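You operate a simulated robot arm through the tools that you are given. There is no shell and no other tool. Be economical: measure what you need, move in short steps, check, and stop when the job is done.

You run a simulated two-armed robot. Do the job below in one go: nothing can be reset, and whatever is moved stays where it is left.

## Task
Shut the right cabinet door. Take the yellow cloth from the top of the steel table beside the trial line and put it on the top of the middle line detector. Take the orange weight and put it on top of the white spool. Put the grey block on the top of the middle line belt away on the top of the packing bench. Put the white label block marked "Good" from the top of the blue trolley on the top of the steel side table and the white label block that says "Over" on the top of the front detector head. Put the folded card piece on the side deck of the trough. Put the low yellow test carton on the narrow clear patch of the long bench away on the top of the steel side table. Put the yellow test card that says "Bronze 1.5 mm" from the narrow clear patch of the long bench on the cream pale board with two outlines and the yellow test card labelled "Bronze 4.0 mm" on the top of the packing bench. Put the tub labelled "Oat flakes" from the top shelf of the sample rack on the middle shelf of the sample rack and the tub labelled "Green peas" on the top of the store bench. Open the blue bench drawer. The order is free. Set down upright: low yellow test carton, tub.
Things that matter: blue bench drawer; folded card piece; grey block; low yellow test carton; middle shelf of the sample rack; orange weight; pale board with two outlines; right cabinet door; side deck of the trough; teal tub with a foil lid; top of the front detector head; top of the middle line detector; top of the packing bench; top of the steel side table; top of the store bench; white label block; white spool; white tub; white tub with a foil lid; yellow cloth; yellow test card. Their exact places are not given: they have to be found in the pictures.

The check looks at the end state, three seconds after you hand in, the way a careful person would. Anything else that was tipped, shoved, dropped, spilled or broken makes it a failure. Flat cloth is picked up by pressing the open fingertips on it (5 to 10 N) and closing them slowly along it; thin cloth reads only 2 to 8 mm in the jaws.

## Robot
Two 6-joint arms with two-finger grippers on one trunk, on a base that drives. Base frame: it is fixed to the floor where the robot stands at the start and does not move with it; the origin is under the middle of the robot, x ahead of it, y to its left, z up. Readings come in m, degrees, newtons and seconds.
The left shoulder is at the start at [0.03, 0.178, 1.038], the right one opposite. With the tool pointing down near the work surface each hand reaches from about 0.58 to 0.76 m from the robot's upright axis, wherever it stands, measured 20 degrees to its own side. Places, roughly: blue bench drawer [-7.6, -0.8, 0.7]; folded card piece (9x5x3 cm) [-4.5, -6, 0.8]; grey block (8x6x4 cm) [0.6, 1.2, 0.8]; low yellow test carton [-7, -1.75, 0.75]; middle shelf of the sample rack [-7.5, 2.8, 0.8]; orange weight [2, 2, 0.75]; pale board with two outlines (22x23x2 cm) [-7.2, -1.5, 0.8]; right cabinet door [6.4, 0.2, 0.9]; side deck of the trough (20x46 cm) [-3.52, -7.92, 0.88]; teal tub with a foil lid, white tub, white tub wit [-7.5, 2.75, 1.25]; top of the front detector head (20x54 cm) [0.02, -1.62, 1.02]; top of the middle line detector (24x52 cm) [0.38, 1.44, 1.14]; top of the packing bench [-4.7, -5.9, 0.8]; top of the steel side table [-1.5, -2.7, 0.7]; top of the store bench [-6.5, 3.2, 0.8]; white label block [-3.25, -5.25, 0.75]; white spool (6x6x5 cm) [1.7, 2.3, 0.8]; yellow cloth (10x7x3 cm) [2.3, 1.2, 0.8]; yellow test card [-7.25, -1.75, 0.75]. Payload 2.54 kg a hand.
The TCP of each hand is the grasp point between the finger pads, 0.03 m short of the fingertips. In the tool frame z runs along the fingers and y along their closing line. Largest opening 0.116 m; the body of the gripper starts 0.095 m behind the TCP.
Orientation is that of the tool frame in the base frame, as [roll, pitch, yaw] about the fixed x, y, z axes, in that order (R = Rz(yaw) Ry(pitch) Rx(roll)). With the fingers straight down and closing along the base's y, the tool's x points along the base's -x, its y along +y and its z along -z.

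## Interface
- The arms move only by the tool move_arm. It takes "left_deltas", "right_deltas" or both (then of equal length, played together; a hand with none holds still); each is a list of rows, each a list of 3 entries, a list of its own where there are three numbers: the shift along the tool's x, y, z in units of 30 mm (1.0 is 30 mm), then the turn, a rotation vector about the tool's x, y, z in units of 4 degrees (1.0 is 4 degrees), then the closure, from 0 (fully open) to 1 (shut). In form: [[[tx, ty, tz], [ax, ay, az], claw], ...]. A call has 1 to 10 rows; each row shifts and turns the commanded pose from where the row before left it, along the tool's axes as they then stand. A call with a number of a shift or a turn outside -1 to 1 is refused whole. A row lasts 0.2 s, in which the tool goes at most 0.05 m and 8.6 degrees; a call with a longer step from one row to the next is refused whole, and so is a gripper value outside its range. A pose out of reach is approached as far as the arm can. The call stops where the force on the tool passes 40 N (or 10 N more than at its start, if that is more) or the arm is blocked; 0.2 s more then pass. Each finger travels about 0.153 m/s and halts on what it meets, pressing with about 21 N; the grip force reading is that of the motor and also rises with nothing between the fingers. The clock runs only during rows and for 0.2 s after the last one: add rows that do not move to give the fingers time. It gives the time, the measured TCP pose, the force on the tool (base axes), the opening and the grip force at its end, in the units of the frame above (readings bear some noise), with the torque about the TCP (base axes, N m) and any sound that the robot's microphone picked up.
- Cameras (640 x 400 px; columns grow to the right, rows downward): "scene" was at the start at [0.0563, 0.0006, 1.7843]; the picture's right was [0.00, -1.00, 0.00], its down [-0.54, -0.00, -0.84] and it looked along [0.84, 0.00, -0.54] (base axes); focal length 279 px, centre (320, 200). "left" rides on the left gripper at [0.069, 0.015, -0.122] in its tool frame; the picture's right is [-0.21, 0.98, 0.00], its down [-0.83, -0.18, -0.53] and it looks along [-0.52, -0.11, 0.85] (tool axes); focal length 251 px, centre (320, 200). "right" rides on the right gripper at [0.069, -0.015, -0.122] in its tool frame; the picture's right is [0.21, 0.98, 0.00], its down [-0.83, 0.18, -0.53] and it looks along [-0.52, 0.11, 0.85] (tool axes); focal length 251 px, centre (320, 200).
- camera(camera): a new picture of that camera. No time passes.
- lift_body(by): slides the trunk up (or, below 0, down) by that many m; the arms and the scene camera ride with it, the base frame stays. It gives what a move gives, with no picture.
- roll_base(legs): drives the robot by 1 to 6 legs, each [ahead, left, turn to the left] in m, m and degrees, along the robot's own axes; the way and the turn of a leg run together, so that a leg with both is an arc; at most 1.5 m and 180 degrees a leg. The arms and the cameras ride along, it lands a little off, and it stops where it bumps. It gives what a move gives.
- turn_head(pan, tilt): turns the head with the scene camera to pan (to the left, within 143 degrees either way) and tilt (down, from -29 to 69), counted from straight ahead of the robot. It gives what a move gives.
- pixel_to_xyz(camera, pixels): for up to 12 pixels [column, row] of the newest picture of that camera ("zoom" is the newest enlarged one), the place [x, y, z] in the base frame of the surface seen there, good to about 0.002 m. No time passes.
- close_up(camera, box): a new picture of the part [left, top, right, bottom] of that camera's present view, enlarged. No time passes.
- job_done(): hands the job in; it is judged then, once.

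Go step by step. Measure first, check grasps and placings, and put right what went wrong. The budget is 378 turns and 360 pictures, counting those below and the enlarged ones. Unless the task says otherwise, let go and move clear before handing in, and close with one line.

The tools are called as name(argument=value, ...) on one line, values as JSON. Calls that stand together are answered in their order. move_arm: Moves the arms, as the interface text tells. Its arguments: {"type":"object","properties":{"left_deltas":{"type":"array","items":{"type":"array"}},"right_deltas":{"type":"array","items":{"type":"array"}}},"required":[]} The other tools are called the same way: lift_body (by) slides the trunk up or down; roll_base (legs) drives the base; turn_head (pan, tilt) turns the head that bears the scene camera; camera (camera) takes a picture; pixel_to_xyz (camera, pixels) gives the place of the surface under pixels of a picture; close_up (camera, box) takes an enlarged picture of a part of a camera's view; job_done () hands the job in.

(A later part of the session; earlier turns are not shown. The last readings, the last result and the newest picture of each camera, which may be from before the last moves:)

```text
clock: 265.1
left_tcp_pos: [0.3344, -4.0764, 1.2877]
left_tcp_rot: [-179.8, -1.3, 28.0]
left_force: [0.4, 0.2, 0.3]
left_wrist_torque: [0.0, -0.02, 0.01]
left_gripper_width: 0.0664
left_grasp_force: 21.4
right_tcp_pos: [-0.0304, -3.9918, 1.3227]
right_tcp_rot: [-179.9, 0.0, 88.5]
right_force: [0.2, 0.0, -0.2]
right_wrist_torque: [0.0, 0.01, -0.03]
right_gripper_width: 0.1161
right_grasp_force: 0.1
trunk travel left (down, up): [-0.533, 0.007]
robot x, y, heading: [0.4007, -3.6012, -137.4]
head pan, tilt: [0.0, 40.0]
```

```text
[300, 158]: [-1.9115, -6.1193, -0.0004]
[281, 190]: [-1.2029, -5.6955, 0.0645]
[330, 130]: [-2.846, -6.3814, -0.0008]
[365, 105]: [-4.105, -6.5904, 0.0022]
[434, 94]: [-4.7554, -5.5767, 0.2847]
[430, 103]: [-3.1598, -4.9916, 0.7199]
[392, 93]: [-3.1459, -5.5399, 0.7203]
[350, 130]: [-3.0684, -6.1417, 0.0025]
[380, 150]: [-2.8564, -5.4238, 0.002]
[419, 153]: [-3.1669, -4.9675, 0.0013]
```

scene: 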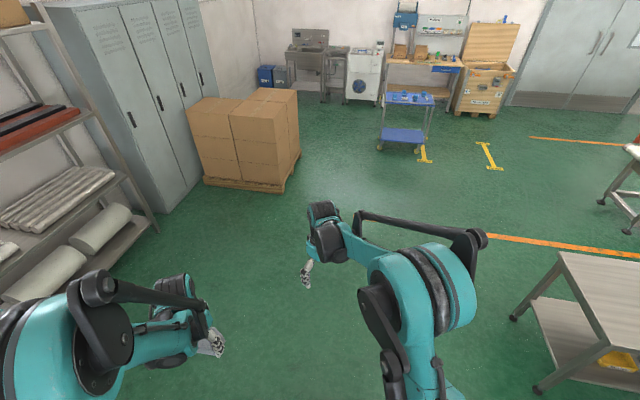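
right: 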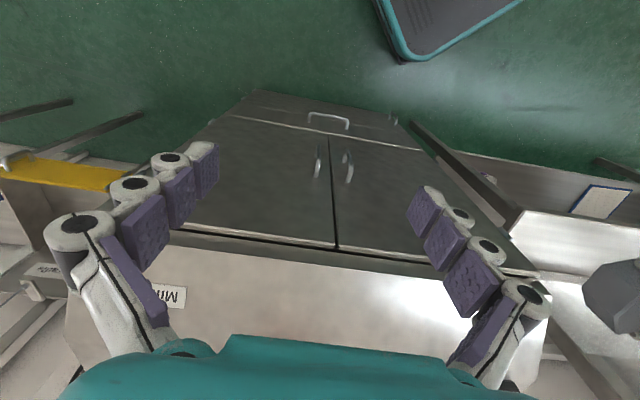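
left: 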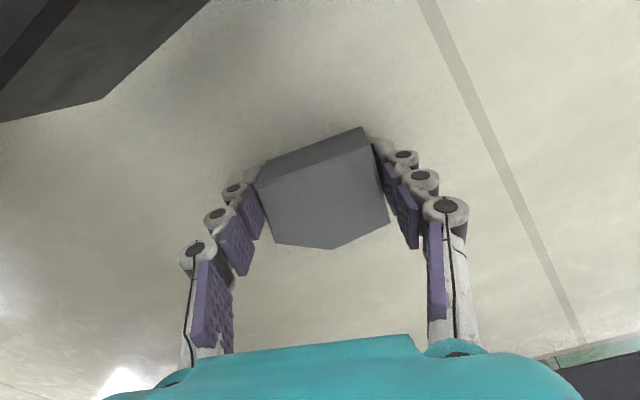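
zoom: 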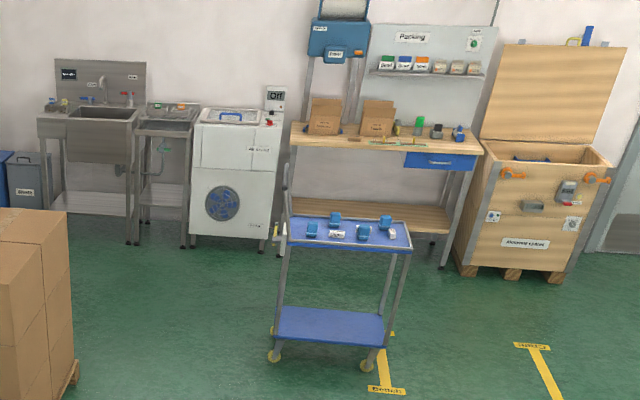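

Path clear; driving round the trolley's south side.

roll_base(legs=[[1.388, -0.19, 0], [1.388, -0.19, 0], [1.3, 0.08, 0]])

turn_head(pan=-10, tilt=40)

camera(camera="scene")

```text
clock: 284.6
left_tcp_pos: [-2.8717, -6.5368, 1.2885]
left_tcp_rot: [-179.8, -1.3, 26.4]
left_force: [0.6, -1.1, -0.9]
left_wrist_torque: [-0.01, -0.02, 0.04]
left_gripper_width: 0.0662
left_grasp_force: 20.2
right_tcp_pos: [-3.2347, -6.4416, 1.3222]
right_tcp_rot: [-179.9, 0.1, 87.1]
right_force: [0.2, 0.6, -0.3]
right_wrist_torque: [-0.01, 0.0, 0.01]
right_gripper_width: 0.1159
right_grasp_force: 0.0
trunk travel left (down, up): [-0.533, 0.007]
robot x, y, heading: [-2.7948, -6.0607, -138.4]
head pan, tilt: [0.0, 40.0]
```

```text
clock: 285.3
left_tcp_pos: [-2.8731, -6.5364, 1.2883]
left_tcp_rot: [-179.7, -1.3, 26.4]
left_force: [-1.2, -0.5, 0.6]
left_wrist_torque: [0.03, 0.02, -0.01]
left_gripper_width: 0.0663
left_grasp_force: 20.9
right_tcp_pos: [-3.2349, -6.4404, 1.3212]
right_tcp_rot: [-179.9, 0.0, 87.0]
right_force: [-0.8, 0.2, -0.2]
right_wrist_torque: [-0.03, 0.0, 0.0]
right_gripper_width: 0.116
right_grasp_force: 0.0
trunk travel left (down, up): [-0.533, 0.007]
robot x, y, heading: [-2.7959, -6.0586, -138.4]
head pan, tilt: [-10.0, 40.0]
```

```text
291 pictures are left
```

scene: 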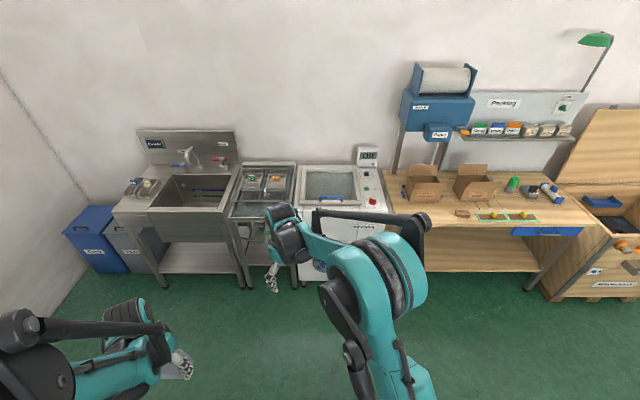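

The trough's side deck is at about (140,195) and the bench front at (480,215). I'll zoom on both.

close_up(camera="scene", box=[390, 150, 582, 270])

pixel_to_xyz(camera="zoom", pixels=[[235, 208], [228, 215], [250, 215], [340, 215], [480, 215], [455, 230], [380, 120], [250, 120], [50, 170], [660, 240], [150, 200], [560, 215]])

close_up(camera="scene", box=[90, 120, 282, 240])

pixel_to_xyz(camera="zoom", pixels=[[160, 280], [200, 290], [100, 290], [150, 220], [180, 215], [240, 290], [210, 260], [130, 240], [195, 240], [290, 250], [230, 320], [75, 300]])

```text
3.33 times, centred on (486, 210) of scene
```

zoom: 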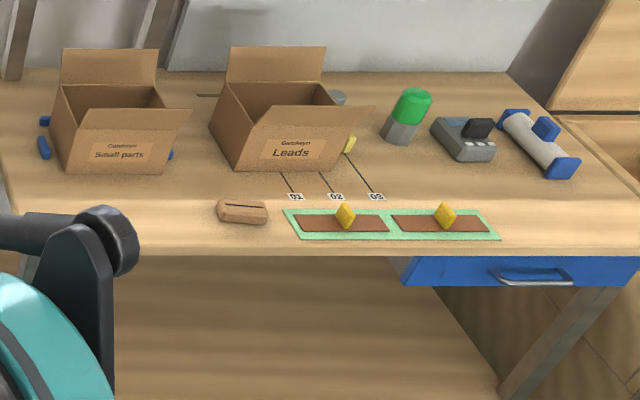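

```text
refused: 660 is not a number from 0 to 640
```

```text
3.33 times, centred on (186, 180) of scene
```

zoom: 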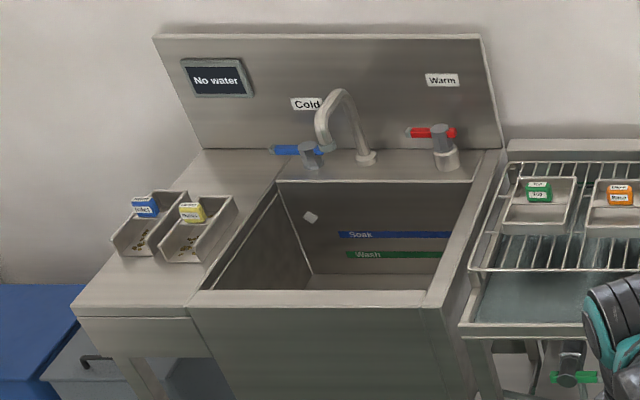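

```text
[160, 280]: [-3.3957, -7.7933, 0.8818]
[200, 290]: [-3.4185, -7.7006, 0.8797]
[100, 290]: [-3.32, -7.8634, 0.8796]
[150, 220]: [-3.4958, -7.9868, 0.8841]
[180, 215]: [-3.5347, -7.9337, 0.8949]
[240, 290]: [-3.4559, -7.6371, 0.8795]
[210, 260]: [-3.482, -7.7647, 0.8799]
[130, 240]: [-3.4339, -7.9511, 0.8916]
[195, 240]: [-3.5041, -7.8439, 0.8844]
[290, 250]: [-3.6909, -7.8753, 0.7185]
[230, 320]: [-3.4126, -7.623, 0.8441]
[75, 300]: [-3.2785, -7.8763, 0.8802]
```

The deck's clear front patch is around (−3.39,−7.80). Now the bench points.

close_up(camera="scene", box=[390, 150, 582, 270])

pixel_to_xyz(camera="zoom", pixels=[[240, 208], [219, 215], [266, 220], [150, 225], [300, 240], [500, 238], [290, 212], [480, 212], [30, 240], [560, 235], [590, 210], [540, 200]])

```text
3.33 times, centred on (486, 210) of scene
```

zoom: 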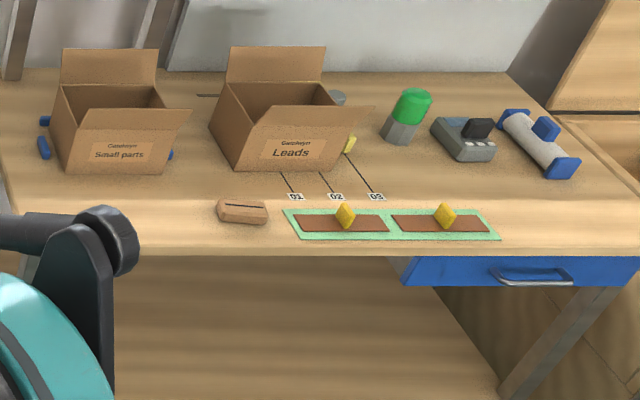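

```text
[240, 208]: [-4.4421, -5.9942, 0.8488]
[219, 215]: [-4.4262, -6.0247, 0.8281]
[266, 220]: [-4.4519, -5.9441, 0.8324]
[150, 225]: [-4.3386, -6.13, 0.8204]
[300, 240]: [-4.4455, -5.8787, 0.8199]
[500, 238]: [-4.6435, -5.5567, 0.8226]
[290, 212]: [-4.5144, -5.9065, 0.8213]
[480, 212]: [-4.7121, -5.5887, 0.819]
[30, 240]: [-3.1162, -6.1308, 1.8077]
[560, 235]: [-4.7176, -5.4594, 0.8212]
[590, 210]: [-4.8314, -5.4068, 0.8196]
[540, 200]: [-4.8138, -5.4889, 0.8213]
```

Bench top is 0.82 with the folded card at (−4.445,−5.985). I need the trolley's outline behind; looking right.

turn_head(pan=-75, tilt=50)

camera(camera="scene")

```text
clock: 286.6
left_tcp_pos: [-2.873, -6.5372, 1.2883]
left_tcp_rot: [-179.8, -1.3, 26.3]
left_force: [-0.4, 0.2, -0.9]
left_wrist_torque: [0.0, 0.0, -0.03]
left_gripper_width: 0.0664
left_grasp_force: 21.0
right_tcp_pos: [-3.2332, -6.4408, 1.3219]
right_tcp_rot: [-180.0, -0.1, 87.0]
right_force: [-1.1, 0.5, 0.4]
right_wrist_torque: [0.0, -0.01, 0.04]
right_gripper_width: 0.1157
right_grasp_force: 0.1
trunk travel left (down, up): [-0.533, 0.007]
robot x, y, heading: [-2.7949, -6.0602, -138.5]
head pan, tilt: [-75.0, 50.0]
```

```text
287 pictures are left
```

scene: 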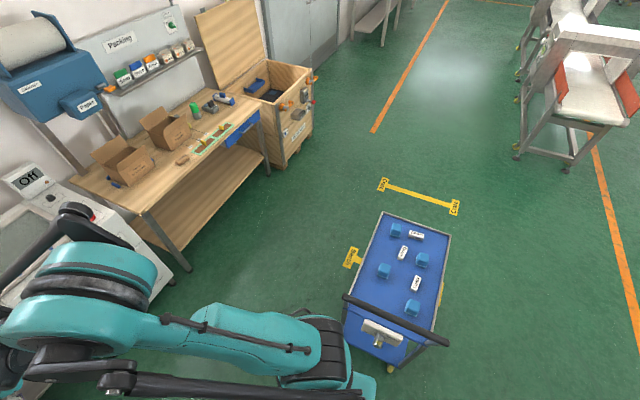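

pixel_to_xyz(camera="scene", pixels=[[384, 213], [451, 236], [346, 335], [405, 362], [415, 235], [403, 252], [417, 283], [184, 280], [270, 175], [380, 240], [341, 296], [448, 343]])

close_up(camera="scene", box=[336, 200, 464, 320])

```text
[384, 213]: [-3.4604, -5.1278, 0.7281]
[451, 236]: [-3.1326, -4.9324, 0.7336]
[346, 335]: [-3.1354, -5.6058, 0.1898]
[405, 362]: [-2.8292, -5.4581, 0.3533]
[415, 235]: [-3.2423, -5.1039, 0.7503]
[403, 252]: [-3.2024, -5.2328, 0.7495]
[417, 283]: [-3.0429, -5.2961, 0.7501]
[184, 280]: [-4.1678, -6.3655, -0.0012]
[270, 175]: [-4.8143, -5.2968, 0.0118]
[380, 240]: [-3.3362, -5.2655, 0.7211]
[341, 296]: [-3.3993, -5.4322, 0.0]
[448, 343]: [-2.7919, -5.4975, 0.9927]
```

```text
3.33 times, centred on (400, 260) of scene
```

zoom: 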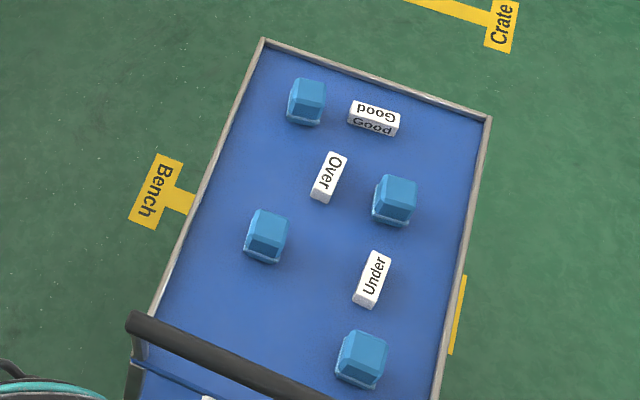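

The trolley stands clear of my planned spot, and the "Good"/"Over" blocks are at (−3.242,−5.104) and (−3.202,−5.233). Moving in front of the bench.

roll_base(legs=[[0.463, -0.383, 0], [0.091, -0.561, 0], [0, 0, -10]])

turn_head(pan=0, tilt=55)

camera(camera="scene")

camera(camera="right")

camera(camera="left")

```text
clock: 293.6
left_tcp_pos: [-3.9831, -6.1679, 1.289]
left_tcp_rot: [-179.7, -1.3, 15.7]
left_force: [-0.5, 1.0, -0.2]
left_wrist_torque: [0.0, -0.02, 0.03]
left_gripper_width: 0.0661
left_grasp_force: 21.4
right_tcp_pos: [-4.3222, -6.0066, 1.3213]
right_tcp_rot: [-180.0, -0.1, 76.3]
right_force: [0.3, -0.5, -0.7]
right_wrist_torque: [0.01, -0.01, 0.03]
right_gripper_width: 0.116
right_grasp_force: 0.0
trunk travel left (down, up): [-0.533, 0.007]
robot x, y, heading: [-3.82, -5.7141, -149.6]
head pan, tilt: [-75.0, 50.0]
```

```text
clock: 295.0
left_tcp_pos: [-3.9842, -6.1682, 1.2881]
left_tcp_rot: [-179.7, -1.2, 15.7]
left_force: [0.4, 0.2, -0.4]
left_wrist_torque: [-0.02, 0.01, 0.01]
left_gripper_width: 0.0662
left_grasp_force: 20.6
right_tcp_pos: [-4.3218, -6.0074, 1.3223]
right_tcp_rot: [180.0, 0.0, 76.3]
right_force: [0.1, 0.3, 0.3]
right_wrist_torque: [-0.04, 0.02, 0.04]
right_gripper_width: 0.1161
right_grasp_force: 0.0
trunk travel left (down, up): [-0.533, 0.007]
robot x, y, heading: [-3.817, -5.7135, -149.3]
head pan, tilt: [0.0, 55.0]
```

```text
285 pictures are left
```

scene: 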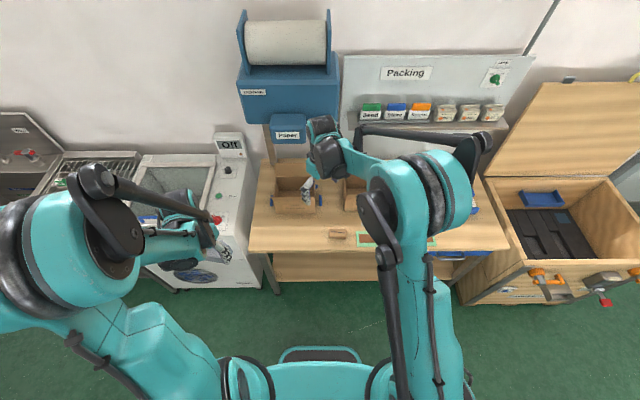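

```text
284 pictures are left
```

right: 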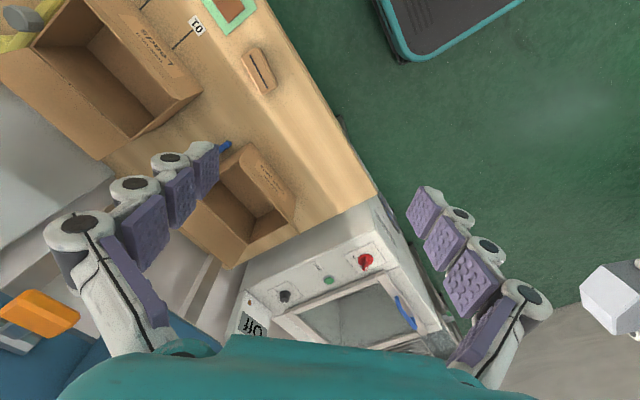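

```text
283 pictures are left
```

left: 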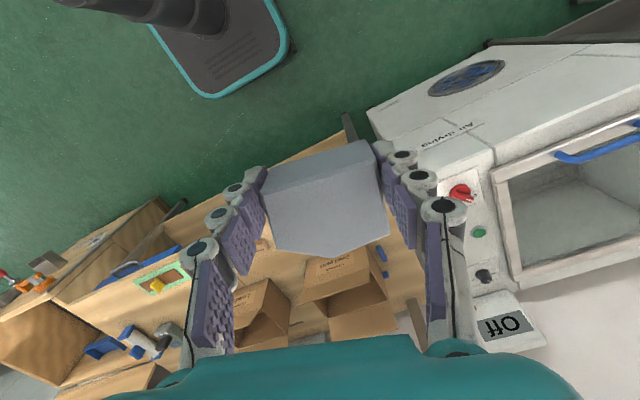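

I'll measure the folded card and the clear patch from the right-hand view.

close_up(camera="right", box=[180, 0, 372, 120])

pixel_to_xyz(camera="zoom", pixels=[[213, 180], [245, 158], [312, 275], [270, 300], [262, 228], [232, 172], [285, 290], [320, 330], [270, 100], [400, 380], [250, 330], [300, 395]])

```text
3.33 times, centred on (276, 60) of right
```

zoom: 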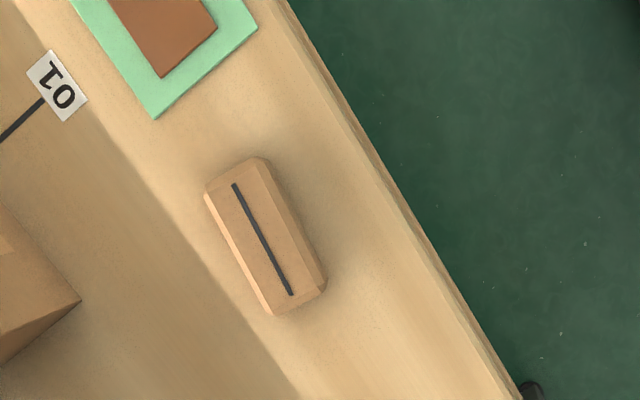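

```text
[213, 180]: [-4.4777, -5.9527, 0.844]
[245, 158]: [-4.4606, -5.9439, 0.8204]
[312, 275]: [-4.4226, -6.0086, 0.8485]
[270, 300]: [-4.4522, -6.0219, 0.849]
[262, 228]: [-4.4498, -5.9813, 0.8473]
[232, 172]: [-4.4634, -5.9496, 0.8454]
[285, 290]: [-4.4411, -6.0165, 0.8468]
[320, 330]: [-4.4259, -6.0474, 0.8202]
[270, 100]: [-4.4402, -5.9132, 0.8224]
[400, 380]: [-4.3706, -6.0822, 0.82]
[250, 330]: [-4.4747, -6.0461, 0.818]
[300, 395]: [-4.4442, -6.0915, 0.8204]
```

Card centre (−4.450,−5.983), long axis at −72°. I'll turn the right hand to close across it and move above it.

move_arm(right_deltas=[[[0, 0, 0], [0, 0, -1], 0.2], [[0, 0, 0], [0, 0, -1], 0.2], [[0, 0, 0], [0, 0, -1], 0.2], [[0, 0, 0], [0, 0, -1], 0.2], [[0, 0, 0], [0, 0, -1], 0.2], [[0, 0, 0], [0, 0, -1], 0.2], [[0.5, -0.95, 0], [0, 0, -1], 0.2], [[0.53, -0.95, 0], [0, 0, -1], 0.2], [[0.53, -0.95, 0], [0, 0, 0], 0.2], [[0.53, -0.95, 0], [0, 0, 0], 0.2]])

lift_body(by=-0.28)

camera(camera="right")

```text
clock: 297.2
left_tcp_pos: [-3.9861, -6.169, 1.2878]
left_tcp_rot: [-179.7, -1.3, 15.8]
left_force: [-0.2, 0.3, -0.6]
left_wrist_torque: [-0.01, -0.04, -0.01]
left_gripper_width: 0.0661
left_grasp_force: 21.0
right_tcp_pos: [-4.4522, -5.9737, 1.3212]
right_tcp_rot: [180.0, -0.1, 108.4]
right_force: [0.2, 0.3, 0.2]
right_wrist_torque: [0.02, -0.03, 0.01]
right_gripper_width: 0.0927
right_grasp_force: 0.0
trunk travel left (down, up): [-0.533, 0.007]
robot x, y, heading: [-3.822, -5.7137, -149.4]
head pan, tilt: [0.0, 55.0]
```

```text
clock: 300.1
left_tcp_pos: [-3.984, -6.168, 1.0086]
left_tcp_rot: [-179.6, -1.4, 15.7]
left_force: [0.6, -0.3, -1.1]
left_wrist_torque: [0.04, 0.05, 0.01]
left_gripper_width: 0.0662
left_grasp_force: 20.3
right_tcp_pos: [-4.449, -5.9745, 1.0424]
right_tcp_rot: [-179.9, 0.1, 108.3]
right_force: [-0.6, -0.5, 0.0]
right_wrist_torque: [0.02, -0.01, 0.02]
right_gripper_width: 0.093
right_grasp_force: 0.0
trunk travel left (down, up): [-0.253, 0.287]
robot x, y, heading: [-3.8194, -5.7174, -149.4]
head pan, tilt: [0.0, 55.0]
```

```text
281 pictures are left
```

right: 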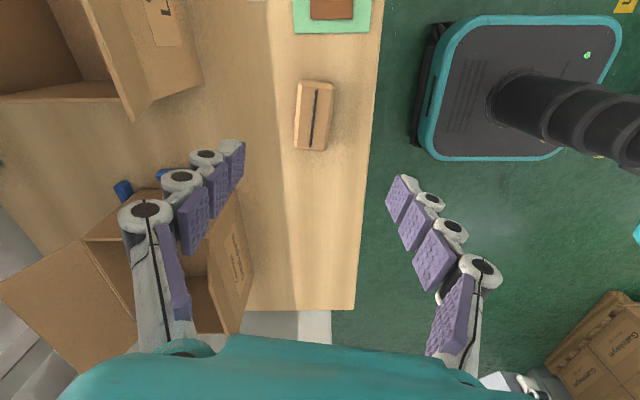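

I'll check the clearance of the box edges at (237,200) and (140,118).

pixel_to_xyz(camera="right", pixels=[[238, 195], [250, 260], [140, 118], [203, 82], [315, 115], [303, 85], [330, 90], [296, 146], [325, 148], [353, 305]])

```text
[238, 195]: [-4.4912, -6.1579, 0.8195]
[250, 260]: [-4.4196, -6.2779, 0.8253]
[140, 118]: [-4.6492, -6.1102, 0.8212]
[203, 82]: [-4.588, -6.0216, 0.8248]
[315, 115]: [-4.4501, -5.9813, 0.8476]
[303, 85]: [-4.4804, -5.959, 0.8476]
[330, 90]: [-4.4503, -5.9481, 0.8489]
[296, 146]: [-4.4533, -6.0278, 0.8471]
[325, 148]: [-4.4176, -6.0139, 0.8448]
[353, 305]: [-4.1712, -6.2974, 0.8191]
```

Clear. Descend onto the card and close.

move_arm(right_deltas=[[[-0.38, -0.17, 0.9], [0, 0, 0], 0.2], [[0, 0, 0.9], [0, 0, 0], 0.2], [[0, 0, 0.9], [0, 0, 0], 0.2], [[0, 0, 0.9], [0, 0, 0], 0.2], [[0, 0, 0.9], [0, 0, 0], 0.2], [[0, 0, 0.9], [0, 0, 0], 0.2], [[0, 0, 0.85], [0, 0, 0], 0.2], [[0, 0, 0], [0, 0, 0], 0.5], [[0, 0, 0], [0, 0, 0], 1], [[0, 0, 0], [0, 0, 0], 1]])

camera(camera="right")

```text
clock: 302.2
left_tcp_pos: [-3.9843, -6.1681, 1.0082]
left_tcp_rot: [-179.7, -1.3, 15.6]
left_force: [0.6, -0.7, -0.1]
left_wrist_torque: [-0.02, -0.01, -0.01]
left_gripper_width: 0.0663
left_grasp_force: 21.1
right_tcp_pos: [-4.4511, -5.9906, 0.8537]
right_tcp_rot: [179.9, -0.1, 108.3]
right_force: [-0.4, 0.1, 0.0]
right_wrist_torque: [0.0, 0.0, -0.01]
right_gripper_width: 0.0438
right_grasp_force: 21.0
trunk travel left (down, up): [-0.253, 0.287]
robot x, y, heading: [-3.8181, -5.7152, -149.0]
head pan, tilt: [0.0, 55.0]
```

```text
280 pictures are left
```

right: 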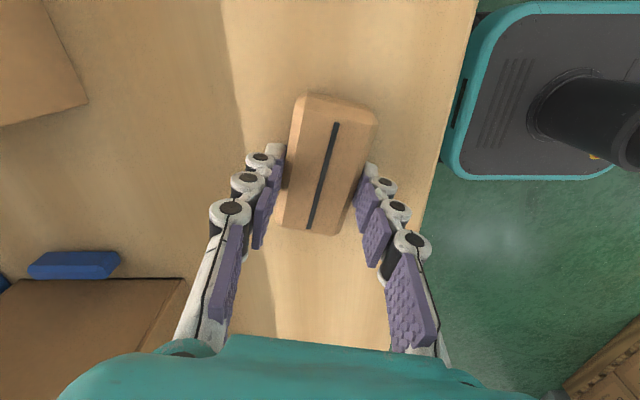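

Card held at 44 mm. I'll lift it and draw it to the right, away from the left hand's target.

move_arm(right_deltas=[[[0, 0, -1], [0, 0, 0], 1], [[0, 0, -1], [0, 0, 0], 1], [[0, 0, -1], [0, 0, 0], 1], [[0, 0, -1], [0, 0, 0], 1], [[0, 0, -1], [0, 0, 0], 1], [[0.5, 0, -1], [0, 0, 0], 1], [[1, 0.3, -1], [0, 0, 0], 1], [[1, 0.5, -1], [0, 0, 0], 1], [[1, 0.5, -0.5], [0, 0, 0], 1], [[1, 0.5, 0], [0, 0, 0], 1]])

move_arm(left_deltas=[[[-1, -0.33, 0], [0, 0, 0], 1], [[-1, -0.33, 0], [0, 0, 0], 1], [[-1, -0.33, 0], [0, 0, 0], 1], [[-1, -0.33, 0], [0, 0, 0], 1], [[-1, -0.33, 0], [0, 0, 0], 1], [[-1, -0.33, 0], [0, 0, 0], 1], [[-1, -0.33, 0], [0, 0, 0], 1], [[-1, -0.33, 0], [0, 0, 0], 1], [[-1, -0.33, 0], [0, 0, 0], 1], [[-1, -0.33, 0], [0, 0, 0], 1]])

camera(camera="left")

camera(camera="scene")

```text
clock: 304.4
left_tcp_pos: [-3.9835, -6.167, 1.0084]
left_tcp_rot: [-179.7, -1.2, 15.8]
left_force: [0.2, 0.1, 0.3]
left_wrist_torque: [0.0, 0.0, -0.01]
left_gripper_width: 0.0661
left_grasp_force: 20.9
right_tcp_pos: [-4.4417, -5.8407, 1.1082]
right_tcp_rot: [-179.9, 0.0, 108.3]
right_force: [-0.5, -0.1, -0.6]
right_wrist_torque: [-0.01, -0.02, 0.03]
right_gripper_width: 0.0435
right_grasp_force: 21.4
trunk travel left (down, up): [-0.253, 0.287]
robot x, y, heading: [-3.821, -5.7098, -149.2]
head pan, tilt: [0.0, 55.0]
```

```text
clock: 306.6
left_tcp_pos: [-4.3008, -6.1547, 0.9996]
left_tcp_rot: [-179.7, -1.3, 15.8]
left_force: [-0.5, -0.1, -1.0]
left_wrist_torque: [-0.03, -0.01, 0.01]
left_gripper_width: 0.066
left_grasp_force: 21.1
right_tcp_pos: [-4.4442, -5.8412, 1.1062]
right_tcp_rot: [-179.9, 0.0, 108.2]
right_force: [0.4, -0.4, -0.9]
right_wrist_torque: [0.0, -0.03, -0.02]
right_gripper_width: 0.0436
right_grasp_force: 20.4
trunk travel left (down, up): [-0.253, 0.287]
robot x, y, heading: [-3.8202, -5.715, -149.4]
head pan, tilt: [0.0, 55.0]
```

```text
279 pictures are left
```

left: 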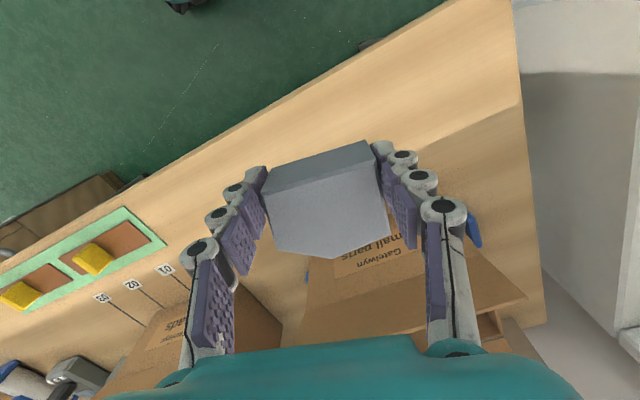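

```text
278 pictures are left
```

scene: 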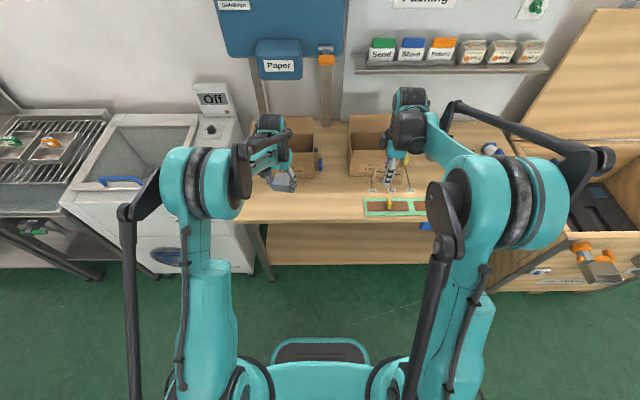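

Moving a bit deeper and lowering the block to the bench.

move_arm(left_deltas=[[[-0.8, -0.22, 0], [0, 0, 0], 1], [[-0.85, -0.22, 0.3], [0, 0, 0], 1], [[0, 0, 1], [0, 0, 0], 1], [[0, 0, 1], [0, 0, 0], 1], [[0, 0, 1], [0, 0, 0], 1], [[0, 0, 0.7], [0, 0, 0], 1], [[0, 0, 0.3], [0, 0, 0], 1], [[0, 0, 0.2], [0, 0, 0], 1], [[0, 0, 0.15], [0, 0, 0], 1]])

camera(camera="left")

```text
clock: 308.6
left_tcp_pos: [-4.3486, -6.1526, 0.8612]
left_tcp_rot: [-179.7, -1.3, 15.6]
left_force: [-0.4, 0.6, -0.4]
left_wrist_torque: [0.01, 0.02, -0.01]
left_gripper_width: 0.0661
left_grasp_force: 21.1
right_tcp_pos: [-4.4416, -5.8414, 1.1073]
right_tcp_rot: [180.0, 0.0, 108.3]
right_force: [-0.4, -0.1, -0.6]
right_wrist_torque: [-0.01, -0.02, -0.02]
right_gripper_width: 0.0435
right_grasp_force: 21.0
trunk travel left (down, up): [-0.253, 0.287]
robot x, y, heading: [-3.8156, -5.7127, -149.2]
head pan, tilt: [0.0, 55.0]
```

```text
277 pictures are left
```

left: 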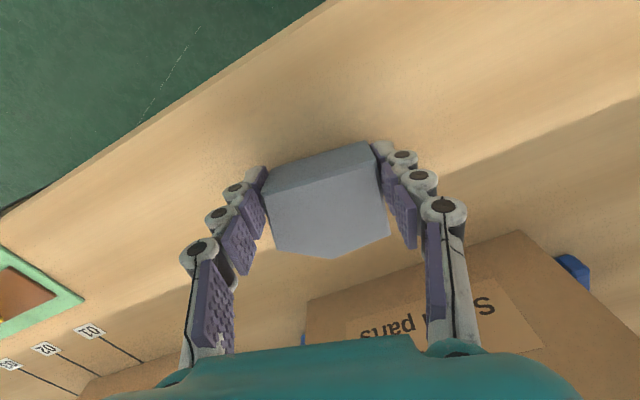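

6 mm left; lower, release and rise.

move_arm(left_deltas=[[[0, 0, 0.12], [0, 0, 0], 1], [[0, 0, 0.08], [0, 0, 0], 1], [[0, 0, 0], [0, 0, 0], 0.3], [[0, 0, 0], [0, 0, 0], 0.2], [[0, 0, 0], [0, 0, 0], 0.2], [[0, 0, -1], [0, 0, 0], 0.2], [[0, 0, -1], [0, 0, 0], 0.2], [[0, 0, -1], [0, 0, 0], 0.2], [[0, 0, -1], [0, 0, 0], 0.2], [[0.5, 0, -1], [0, 0, 0], 0.2]])

camera(camera="left")

```text
clock: 310.9
left_tcp_pos: [-4.3341, -6.1515, 1.005]
left_tcp_rot: [-179.7, -1.1, 15.7]
left_force: [-0.2, -0.2, -0.5]
left_wrist_torque: [-0.01, 0.01, -0.03]
left_gripper_width: 0.093
left_grasp_force: 0.1
right_tcp_pos: [-4.4403, -5.8413, 1.1095]
right_tcp_rot: [-179.9, 0.0, 108.3]
right_force: [0.1, -0.3, -0.3]
right_wrist_torque: [0.0, 0.01, -0.04]
right_gripper_width: 0.0436
right_grasp_force: 21.0
trunk travel left (down, up): [-0.253, 0.287]
robot x, y, heading: [-3.8161, -5.7156, -149.1]
head pan, tilt: [0.0, 55.0]
```

```text
276 pictures are left
```

left: 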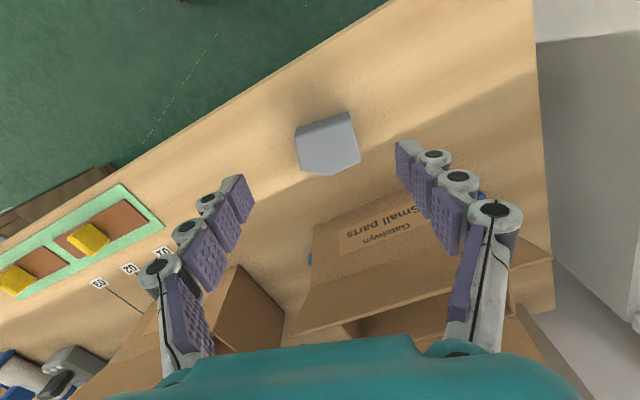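

Block sits on the bench. I'll retract, raise the trunk and drive to the trough's side deck.

move_arm(left_deltas=[[[1, 0, -1], [0, 0, 0], 0], [[1, 0, -0.5], [0, 0, 0], 0], [[1, 0, 0], [0, 0, 0], 0], [[1, 0, 0], [0, 0, 0], 0], [[1, 0, 0], [0, 0, 0], 0], [[1, 0, 0], [0, 0, 0], 0], [[1, 0, 0], [0, 0, 0], 0]])

lift_body(by=0.2)

roll_base(legs=[[-0.176, 0.613, 0], [0.162, 1.2, 0], [0, 0, 15]])

turn_head(pan=0, tilt=50)

camera(camera="scene")

```text
clock: 312.4
left_tcp_pos: [-4.1359, -6.0936, 1.0543]
left_tcp_rot: [-179.7, -1.1, 15.7]
left_force: [-0.1, 0.8, 0.0]
left_wrist_torque: [0.0, 0.02, 0.0]
left_gripper_width: 0.116
left_grasp_force: 0.1
right_tcp_pos: [-4.4407, -5.8412, 1.109]
right_tcp_rot: [-179.8, 0.0, 108.3]
right_force: [0.8, 0.6, -0.2]
right_wrist_torque: [0.0, 0.04, -0.03]
right_gripper_width: 0.0437
right_grasp_force: 21.0
trunk travel left (down, up): [-0.253, 0.287]
robot x, y, heading: [-3.819, -5.7156, -149.3]
head pan, tilt: [0.0, 55.0]
```

```text
clock: 314.6
left_tcp_pos: [-4.1367, -6.0945, 1.2526]
left_tcp_rot: [-179.7, -1.3, 15.7]
left_force: [0.1, 0.3, 0.0]
left_wrist_torque: [0.04, -0.01, 0.0]
left_gripper_width: 0.1158
left_grasp_force: 0.2
right_tcp_pos: [-4.4429, -5.8431, 1.3075]
right_tcp_rot: [-179.9, 0.0, 108.2]
right_force: [-0.3, -0.4, -0.1]
right_wrist_torque: [0.02, 0.01, -0.01]
right_gripper_width: 0.0437
right_grasp_force: 21.5
trunk travel left (down, up): [-0.453, 0.087]
robot x, y, heading: [-3.8183, -5.7131, -149.4]
head pan, tilt: [0.0, 55.0]
```

```text
clock: 324.9
left_tcp_pos: [-3.0427, -7.7384, 1.2545]
left_tcp_rot: [-179.7, -1.3, 31.7]
left_force: [0.2, -0.5, -0.3]
left_wrist_torque: [0.0, -0.02, 0.02]
left_gripper_width: 0.1162
left_grasp_force: 0.1
right_tcp_pos: [-3.4054, -7.5797, 1.307]
right_tcp_rot: [-180.0, 0.0, 124.4]
right_force: [0.0, 0.0, 0.4]
right_wrist_torque: [0.01, -0.04, -0.01]
right_gripper_width: 0.0437
right_grasp_force: 21.3
trunk travel left (down, up): [-0.453, 0.087]
robot x, y, heading: [-2.8362, -7.2875, -133.2]
head pan, tilt: [0.0, 55.0]
```

```text
clock: 325.6
left_tcp_pos: [-3.0415, -7.7394, 1.2536]
left_tcp_rot: [-179.7, -1.3, 31.7]
left_force: [-0.6, 1.3, 0.0]
left_wrist_torque: [0.03, 0.03, 0.01]
left_gripper_width: 0.1159
left_grasp_force: 0.1
right_tcp_pos: [-3.4035, -7.5809, 1.3072]
right_tcp_rot: [180.0, -0.2, 124.5]
right_force: [-0.4, 0.1, 0.1]
right_wrist_torque: [0.03, -0.01, 0.01]
right_gripper_width: 0.0436
right_grasp_force: 21.3
trunk travel left (down, up): [-0.453, 0.087]
robot x, y, heading: [-2.8415, -7.2847, -133.5]
head pan, tilt: [0.0, 50.0]
```

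```text
275 pictures are left
```

scene: 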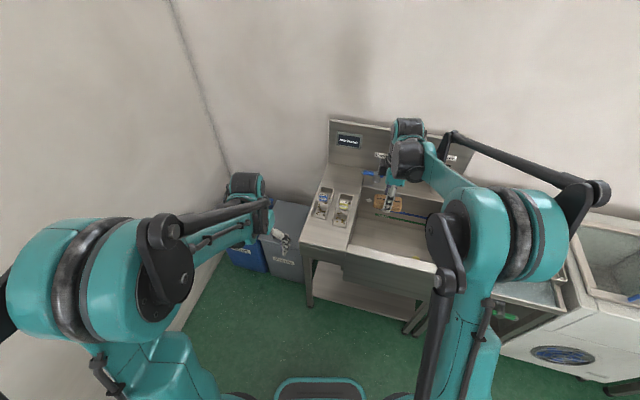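

The deck is at (330,225). I'll zoom and measure the clear front patch.

close_up(camera="scene", box=[280, 170, 408, 270])

pixel_to_xyz(camera="zoom", pixels=[[110, 360], [330, 395], [150, 265], [330, 285], [240, 330], [200, 250], [320, 260], [340, 310], [115, 330], [230, 300]])

```text
4.00 times, centred on (344, 220) of scene
```

zoom: 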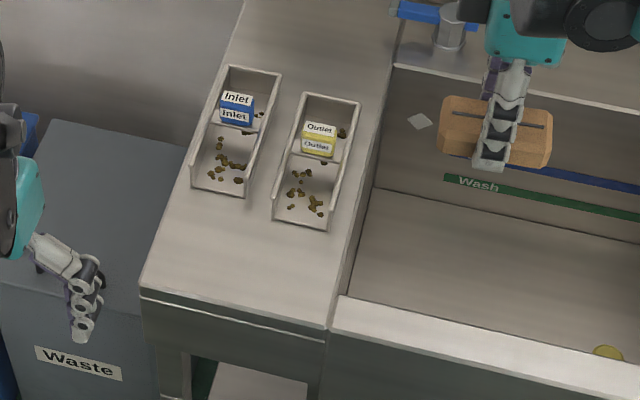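

```text
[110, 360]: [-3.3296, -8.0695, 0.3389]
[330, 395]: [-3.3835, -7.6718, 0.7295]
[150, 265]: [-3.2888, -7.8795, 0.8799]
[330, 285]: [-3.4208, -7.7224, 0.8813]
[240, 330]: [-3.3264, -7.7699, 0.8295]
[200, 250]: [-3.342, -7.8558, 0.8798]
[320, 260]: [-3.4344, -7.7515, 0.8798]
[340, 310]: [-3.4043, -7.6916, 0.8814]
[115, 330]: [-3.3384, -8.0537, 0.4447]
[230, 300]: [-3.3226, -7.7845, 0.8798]
```

Patch centre is (−3.372,−7.815) at z 0.880. I'll step forward, turn left 15° and lower.

roll_base(legs=[[0.1, 0, 0], [0, 0, 15]])

lift_body(by=-0.12)

camera(camera="right")

```text
clock: 327.6
left_tcp_pos: [-2.9849, -7.8473, 1.2531]
left_tcp_rot: [-179.7, -1.2, 46.9]
left_force: [0.4, 0.1, -0.4]
left_wrist_torque: [0.01, 0.02, 0.0]
left_gripper_width: 0.1162
left_grasp_force: 0.0
right_tcp_pos: [-3.3782, -7.7899, 1.3076]
right_tcp_rot: [-179.9, 0.0, 139.4]
right_force: [-0.1, 0.4, -0.3]
right_wrist_torque: [0.0, 0.02, 0.0]
right_gripper_width: 0.0437
right_grasp_force: 21.4
trunk travel left (down, up): [-0.453, 0.087]
robot x, y, heading: [-2.9114, -7.3597, -118.1]
head pan, tilt: [0.0, 50.0]
```

```text
clock: 329.1
left_tcp_pos: [-2.9864, -7.848, 1.1335]
left_tcp_rot: [-179.7, -1.3, 46.9]
left_force: [0.8, -0.4, 0.5]
left_wrist_torque: [0.02, -0.02, -0.01]
left_gripper_width: 0.116
left_grasp_force: 0.1
right_tcp_pos: [-3.3779, -7.7901, 1.188]
right_tcp_rot: [-180.0, -0.1, 139.4]
right_force: [0.1, 1.8, -0.7]
right_wrist_torque: [0.01, 0.01, 0.03]
right_gripper_width: 0.0436
right_grasp_force: 21.1
trunk travel left (down, up): [-0.333, 0.207]
robot x, y, heading: [-2.9098, -7.3637, -118.1]
head pan, tilt: [0.0, 50.0]
```

```text
273 pictures are left
```

right: 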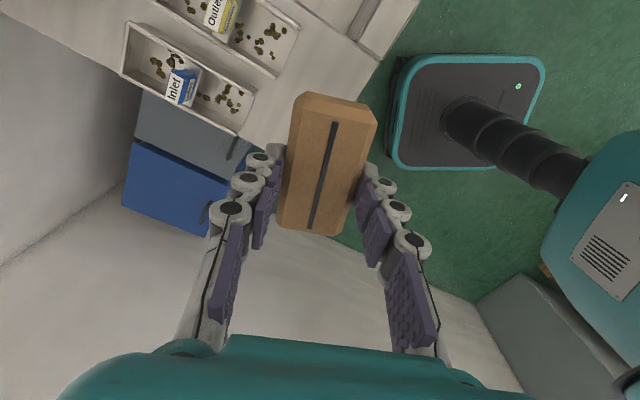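

I'll measure the tray ends and deck edge from this view.

pixel_to_xyz(camera="right", pixels=[[253, 98], [238, 130], [297, 32], [277, 76], [375, 62], [345, 110], [300, 70], [265, 120], [330, 60], [240, 150]])

```text
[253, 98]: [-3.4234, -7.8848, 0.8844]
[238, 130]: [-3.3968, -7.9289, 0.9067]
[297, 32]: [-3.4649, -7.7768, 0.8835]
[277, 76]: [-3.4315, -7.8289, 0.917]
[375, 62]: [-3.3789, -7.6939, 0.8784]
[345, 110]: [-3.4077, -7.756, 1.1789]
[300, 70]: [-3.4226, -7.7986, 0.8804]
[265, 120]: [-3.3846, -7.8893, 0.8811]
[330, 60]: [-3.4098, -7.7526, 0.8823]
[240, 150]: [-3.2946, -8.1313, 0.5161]
```

Depth from edge to trays is 0.11 m; placing at (−3.378,−7.806). Lowering.

move_arm(right_deltas=[[[0, 0, 0.9], [0, 0, 1], 1], [[0, 0, 0.9], [0, 0, 1], 1], [[-0.41, -0.34, 0.9], [0, 0, 0.35], 1], [[0, 0, 1], [0, 0, 0], 1], [[0, 0, 1], [0, 0, 0], 1], [[0, 0, 1], [0, 0, 0], 1], [[0, 0, 1], [0, 0, 0], 1], [[0, 0, 1], [0, 0, 0], 1], [[0, 0, 0.9], [0, 0, 0], 1], [[0, 0, 0.35], [0, 0, 0], 1]])

camera(camera="right")

```text
clock: 331.4
left_tcp_pos: [-2.9862, -7.8485, 1.1344]
left_tcp_rot: [-179.8, -1.3, 46.9]
left_force: [0.4, 0.8, 0.6]
left_wrist_torque: [-0.03, -0.01, 0.01]
left_gripper_width: 0.1161
left_grasp_force: 0.0
right_tcp_pos: [-3.3774, -7.8078, 0.9175]
right_tcp_rot: [-179.9, -0.1, 130.1]
right_force: [-0.3, 0.3, -0.2]
right_wrist_torque: [0.0, -0.01, 0.05]
right_gripper_width: 0.0437
right_grasp_force: 20.1
trunk travel left (down, up): [-0.333, 0.207]
robot x, y, heading: [-2.9083, -7.3623, -118.1]
head pan, tilt: [0.0, 50.0]
```

```text
272 pictures are left
```

right: 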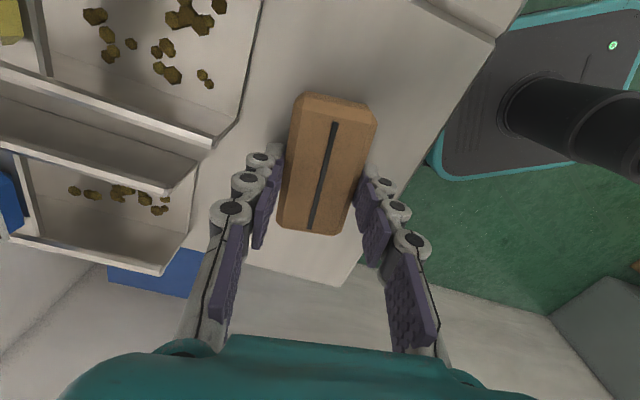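

Lower 3 mm, open a little and rise.

move_arm(right_deltas=[[[0, 0, 0.1], [0, 0, 0], 1], [[0, 0, 0.02], [0, 0, 0], 0.55], [[0, 0, 0], [0, 0, 0], 0.42], [[0, 0, 0], [0, 0, 0], 0.42], [[0, 0, -1], [0, 0, 0], 0.42], [[0, 0, -1], [0, 0, 0], 0.42], [[0, 0, -1], [0, 0, 0], 0.3], [[0, 0, -1], [0, 0, 0], 0], [[0, 0, -1], [0, 0, 0], 0], [[0, 0, -1], [0, 0, 0], 0]])

camera(camera="right")

lift_body(by=0.2)

```text
clock: 333.6
left_tcp_pos: [-2.9859, -7.848, 1.1347]
left_tcp_rot: [-179.6, -1.3, 46.8]
left_force: [-1.1, -0.4, -0.7]
left_wrist_torque: [-0.01, 0.03, -0.04]
left_gripper_width: 0.1158
left_grasp_force: 0.1
right_tcp_pos: [-3.3774, -7.8056, 1.0973]
right_tcp_rot: [-179.9, 0.0, 130.1]
right_force: [-0.7, -0.3, -0.2]
right_wrist_torque: [-0.03, 0.02, -0.01]
right_gripper_width: 0.116
right_grasp_force: 0.0
trunk travel left (down, up): [-0.333, 0.207]
robot x, y, heading: [-2.9124, -7.3599, -118.2]
head pan, tilt: [0.0, 50.0]
```

```text
271 pictures are left
```

right: 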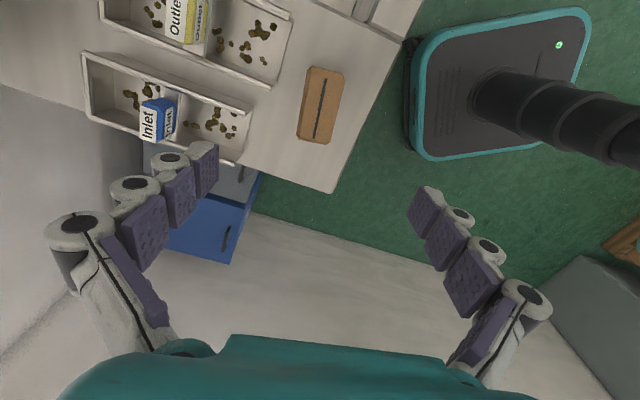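

```text
clock: 335.7
left_tcp_pos: [-2.9866, -7.8479, 1.3337]
left_tcp_rot: [-179.7, -1.4, 46.8]
left_force: [0.3, -0.2, -0.3]
left_wrist_torque: [0.01, -0.07, -0.01]
left_gripper_width: 0.1161
left_grasp_force: 0.0
right_tcp_pos: [-3.3783, -7.8063, 1.2959]
right_tcp_rot: [-180.0, 0.0, 129.9]
right_force: [-0.6, -0.3, -0.2]
right_wrist_torque: [0.0, 0.0, 0.05]
right_gripper_width: 0.1161
right_grasp_force: 0.0
trunk travel left (down, up): [-0.533, 0.007]
robot x, y, heading: [-2.9131, -7.3578, -117.8]
head pan, tilt: [0.0, 50.0]
```

The folded card lies on the deck. Next the trolley: I'll back out and go round to its east side.

roll_base(legs=[[-0.4, 0, 0], [0, 0, -33], [-0.906, -0.819, 0], [-0.473, -0.482, 0], [0.232, -0.552, 0]])

turn_head(pan=0, tilt=55)

camera(camera="scene")

camera(camera="right")

```text
clock: 352.1
left_tcp_pos: [-2.9668, -5.1801, 1.3336]
left_tcp_rot: [-179.8, -1.3, 15.7]
left_force: [0.2, -1.2, -0.2]
left_wrist_torque: [0.03, -0.01, -0.03]
left_gripper_width: 0.1159
left_grasp_force: 0.1
right_tcp_pos: [-3.2791, -4.9411, 1.2971]
right_tcp_rot: [-179.9, -0.1, 98.9]
right_force: [-0.1, -0.4, 0.5]
right_wrist_torque: [0.01, -0.03, 0.01]
right_gripper_width: 0.1158
right_grasp_force: 0.1
trunk travel left (down, up): [-0.533, 0.007]
robot x, y, heading: [-2.6485, -4.7994, -149.6]
head pan, tilt: [0.0, 50.0]
```

```text
clock: 352.7
left_tcp_pos: [-2.9676, -5.1793, 1.3335]
left_tcp_rot: [-179.7, -1.2, 15.7]
left_force: [-0.1, 0.5, -0.7]
left_wrist_torque: [0.0, 0.02, -0.01]
left_gripper_width: 0.1158
left_grasp_force: 0.0
right_tcp_pos: [-3.2806, -4.9426, 1.2956]
right_tcp_rot: [-180.0, 0.1, 99.0]
right_force: [0.1, -0.5, 0.2]
right_wrist_torque: [-0.02, -0.01, 0.01]
right_gripper_width: 0.1156
right_grasp_force: 0.0
trunk travel left (down, up): [-0.533, 0.007]
robot x, y, heading: [-2.6507, -4.8007, -149.0]
head pan, tilt: [0.0, 55.0]
```

```text
270 pictures are left
```

scene: 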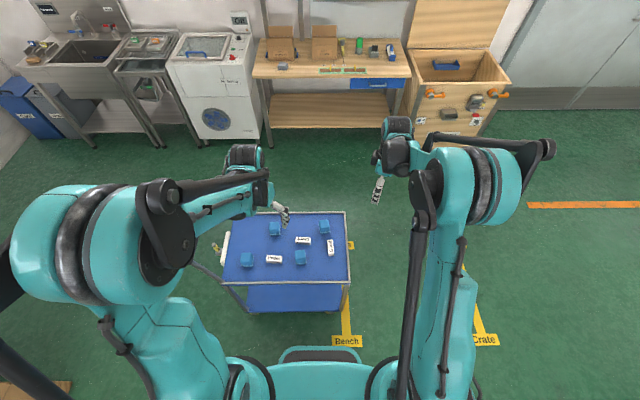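

```text
269 pictures are left
```

right: 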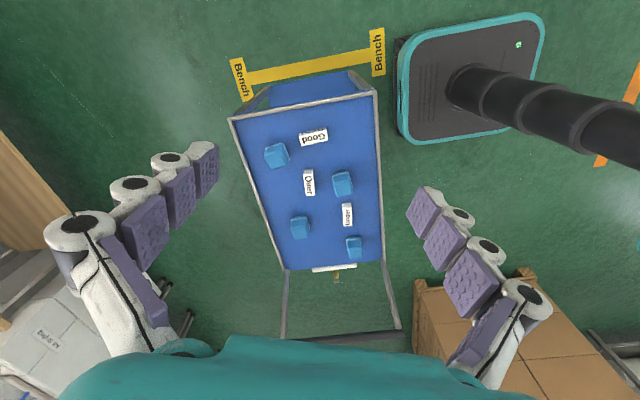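

Good vantage. I'll zoom on the blocks from the right hand and measure "Good" and "Over".

close_up(camera="right", box=[224, 100, 400, 210])

pixel_to_xyz(camera="zoom", pixels=[[278, 120], [375, 105], [378, 138], [285, 158], [328, 130], [290, 262], [325, 258], [340, 345], [310, 350], [312, 300], [420, 200], [200, 250]])

```text
3.64 times, centred on (312, 155) of right
```

zoom: 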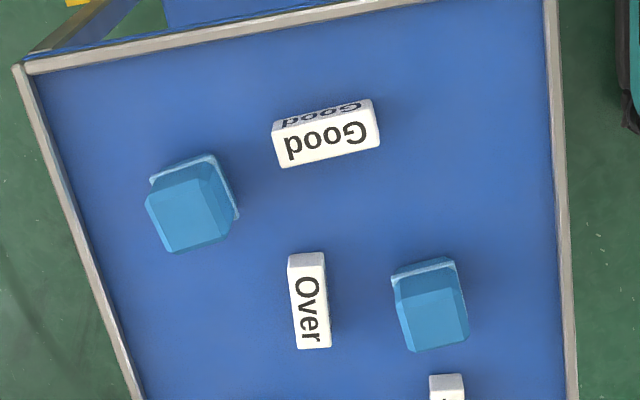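

```text
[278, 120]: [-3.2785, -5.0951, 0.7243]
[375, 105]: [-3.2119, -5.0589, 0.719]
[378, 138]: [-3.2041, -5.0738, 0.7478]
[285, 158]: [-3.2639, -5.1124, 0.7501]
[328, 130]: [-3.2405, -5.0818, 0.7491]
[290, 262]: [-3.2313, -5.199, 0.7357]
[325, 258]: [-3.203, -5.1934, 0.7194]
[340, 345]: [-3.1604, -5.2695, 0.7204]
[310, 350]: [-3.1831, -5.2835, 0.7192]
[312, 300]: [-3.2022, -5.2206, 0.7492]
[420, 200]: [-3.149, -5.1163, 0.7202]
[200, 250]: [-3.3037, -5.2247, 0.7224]
```

Best fit: the left hand for "Good" (long axis 33°) and the right hand for "Over" (long axis −61°). Right hand steps aside while turning; left moves over "Good".

move_arm(left_deltas=[[[0, 0, 0], [0, 0, -1], 0.4], [[0, 0, 0], [0, 0, -1], 0.4], [[0, 0, 0], [0, 0, -1], 0.4], [[0, 0, 0], [0, 0, -1], 0.4], [[-0.74, -0.93, 0], [0, 0, -0.3], 0.4], [[-0.74, -0.93, 0], [0, 0, 0], 0.4], [[-0.74, -0.93, 0], [0, 0, 0], 0.4], [[-0.74, -0.93, 0], [0, 0, 0], 0.4], [[-0.74, -0.93, 0], [0, 0, 0], 0.4], [[-0.74, -0.93, 0], [0, 0, 0], 0.4]], right_deltas=[[[1, 0, 0], [0, 0, -1], 0.4], [[1, 0, 0], [0, 0, -1], 0.4], [[1, 0, 0], [0, 0, -1], 0.4], [[1, 0, 0], [0, 0, -1], 0.4], [[1, 0, 0], [0, 0, -1], 0.4], [[0.5, 0.5, 0], [0, 0, 0], 0.4], [[0, 0.5, 0], [0, 0, 0], 0.4], [[0, 0.5, 0], [0, 0, 0], 0.4], [[0, 0, 0], [0, 0, 0], 0.4], [[0, 0, 0], [0, 0, 0], 0.4]])

lift_body(by=-0.28)

camera(camera="left")

```text
clock: 354.9
left_tcp_pos: [-3.172, -5.1101, 1.3303]
left_tcp_rot: [179.9, -1.4, 32.9]
left_force: [0.6, 0.0, 0.5]
left_wrist_torque: [0.0, -0.02, -0.01]
left_gripper_width: 0.0698
left_grasp_force: 0.0
right_tcp_pos: [-3.2936, -4.7624, 1.2965]
right_tcp_rot: [-180.0, 0.0, 118.9]
right_force: [0.4, -1.1, 0.0]
right_wrist_torque: [-0.01, -0.03, -0.01]
right_gripper_width: 0.0697
right_grasp_force: 0.1
trunk travel left (down, up): [-0.533, 0.007]
robot x, y, heading: [-2.6481, -4.8037, -149.4]
head pan, tilt: [0.0, 55.0]
```

```text
clock: 357.8
left_tcp_pos: [-3.1711, -5.1117, 1.0504]
left_tcp_rot: [-180.0, -1.2, 32.9]
left_force: [0.2, 0.0, 0.0]
left_wrist_torque: [-0.02, -0.02, 0.01]
left_gripper_width: 0.0696
left_grasp_force: 0.1
right_tcp_pos: [-3.2918, -4.7616, 1.0168]
right_tcp_rot: [-180.0, -0.1, 119.0]
right_force: [-0.1, -0.9, -0.5]
right_wrist_torque: [0.04, 0.0, -0.03]
right_gripper_width: 0.0696
right_grasp_force: 0.0
trunk travel left (down, up): [-0.253, 0.287]
robot x, y, heading: [-2.6508, -4.8018, -149.6]
head pan, tilt: [0.0, 55.0]
```

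```text
267 pictures are left
```

left: 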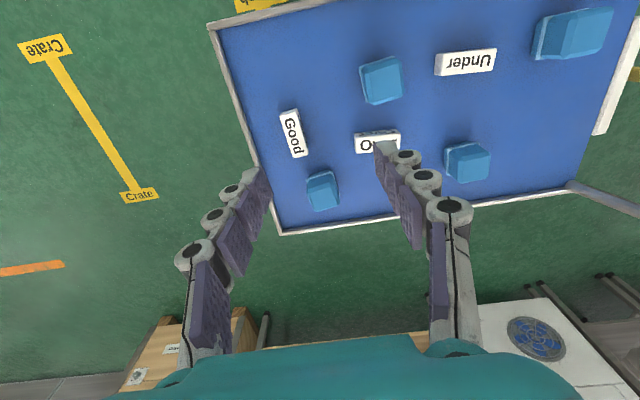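

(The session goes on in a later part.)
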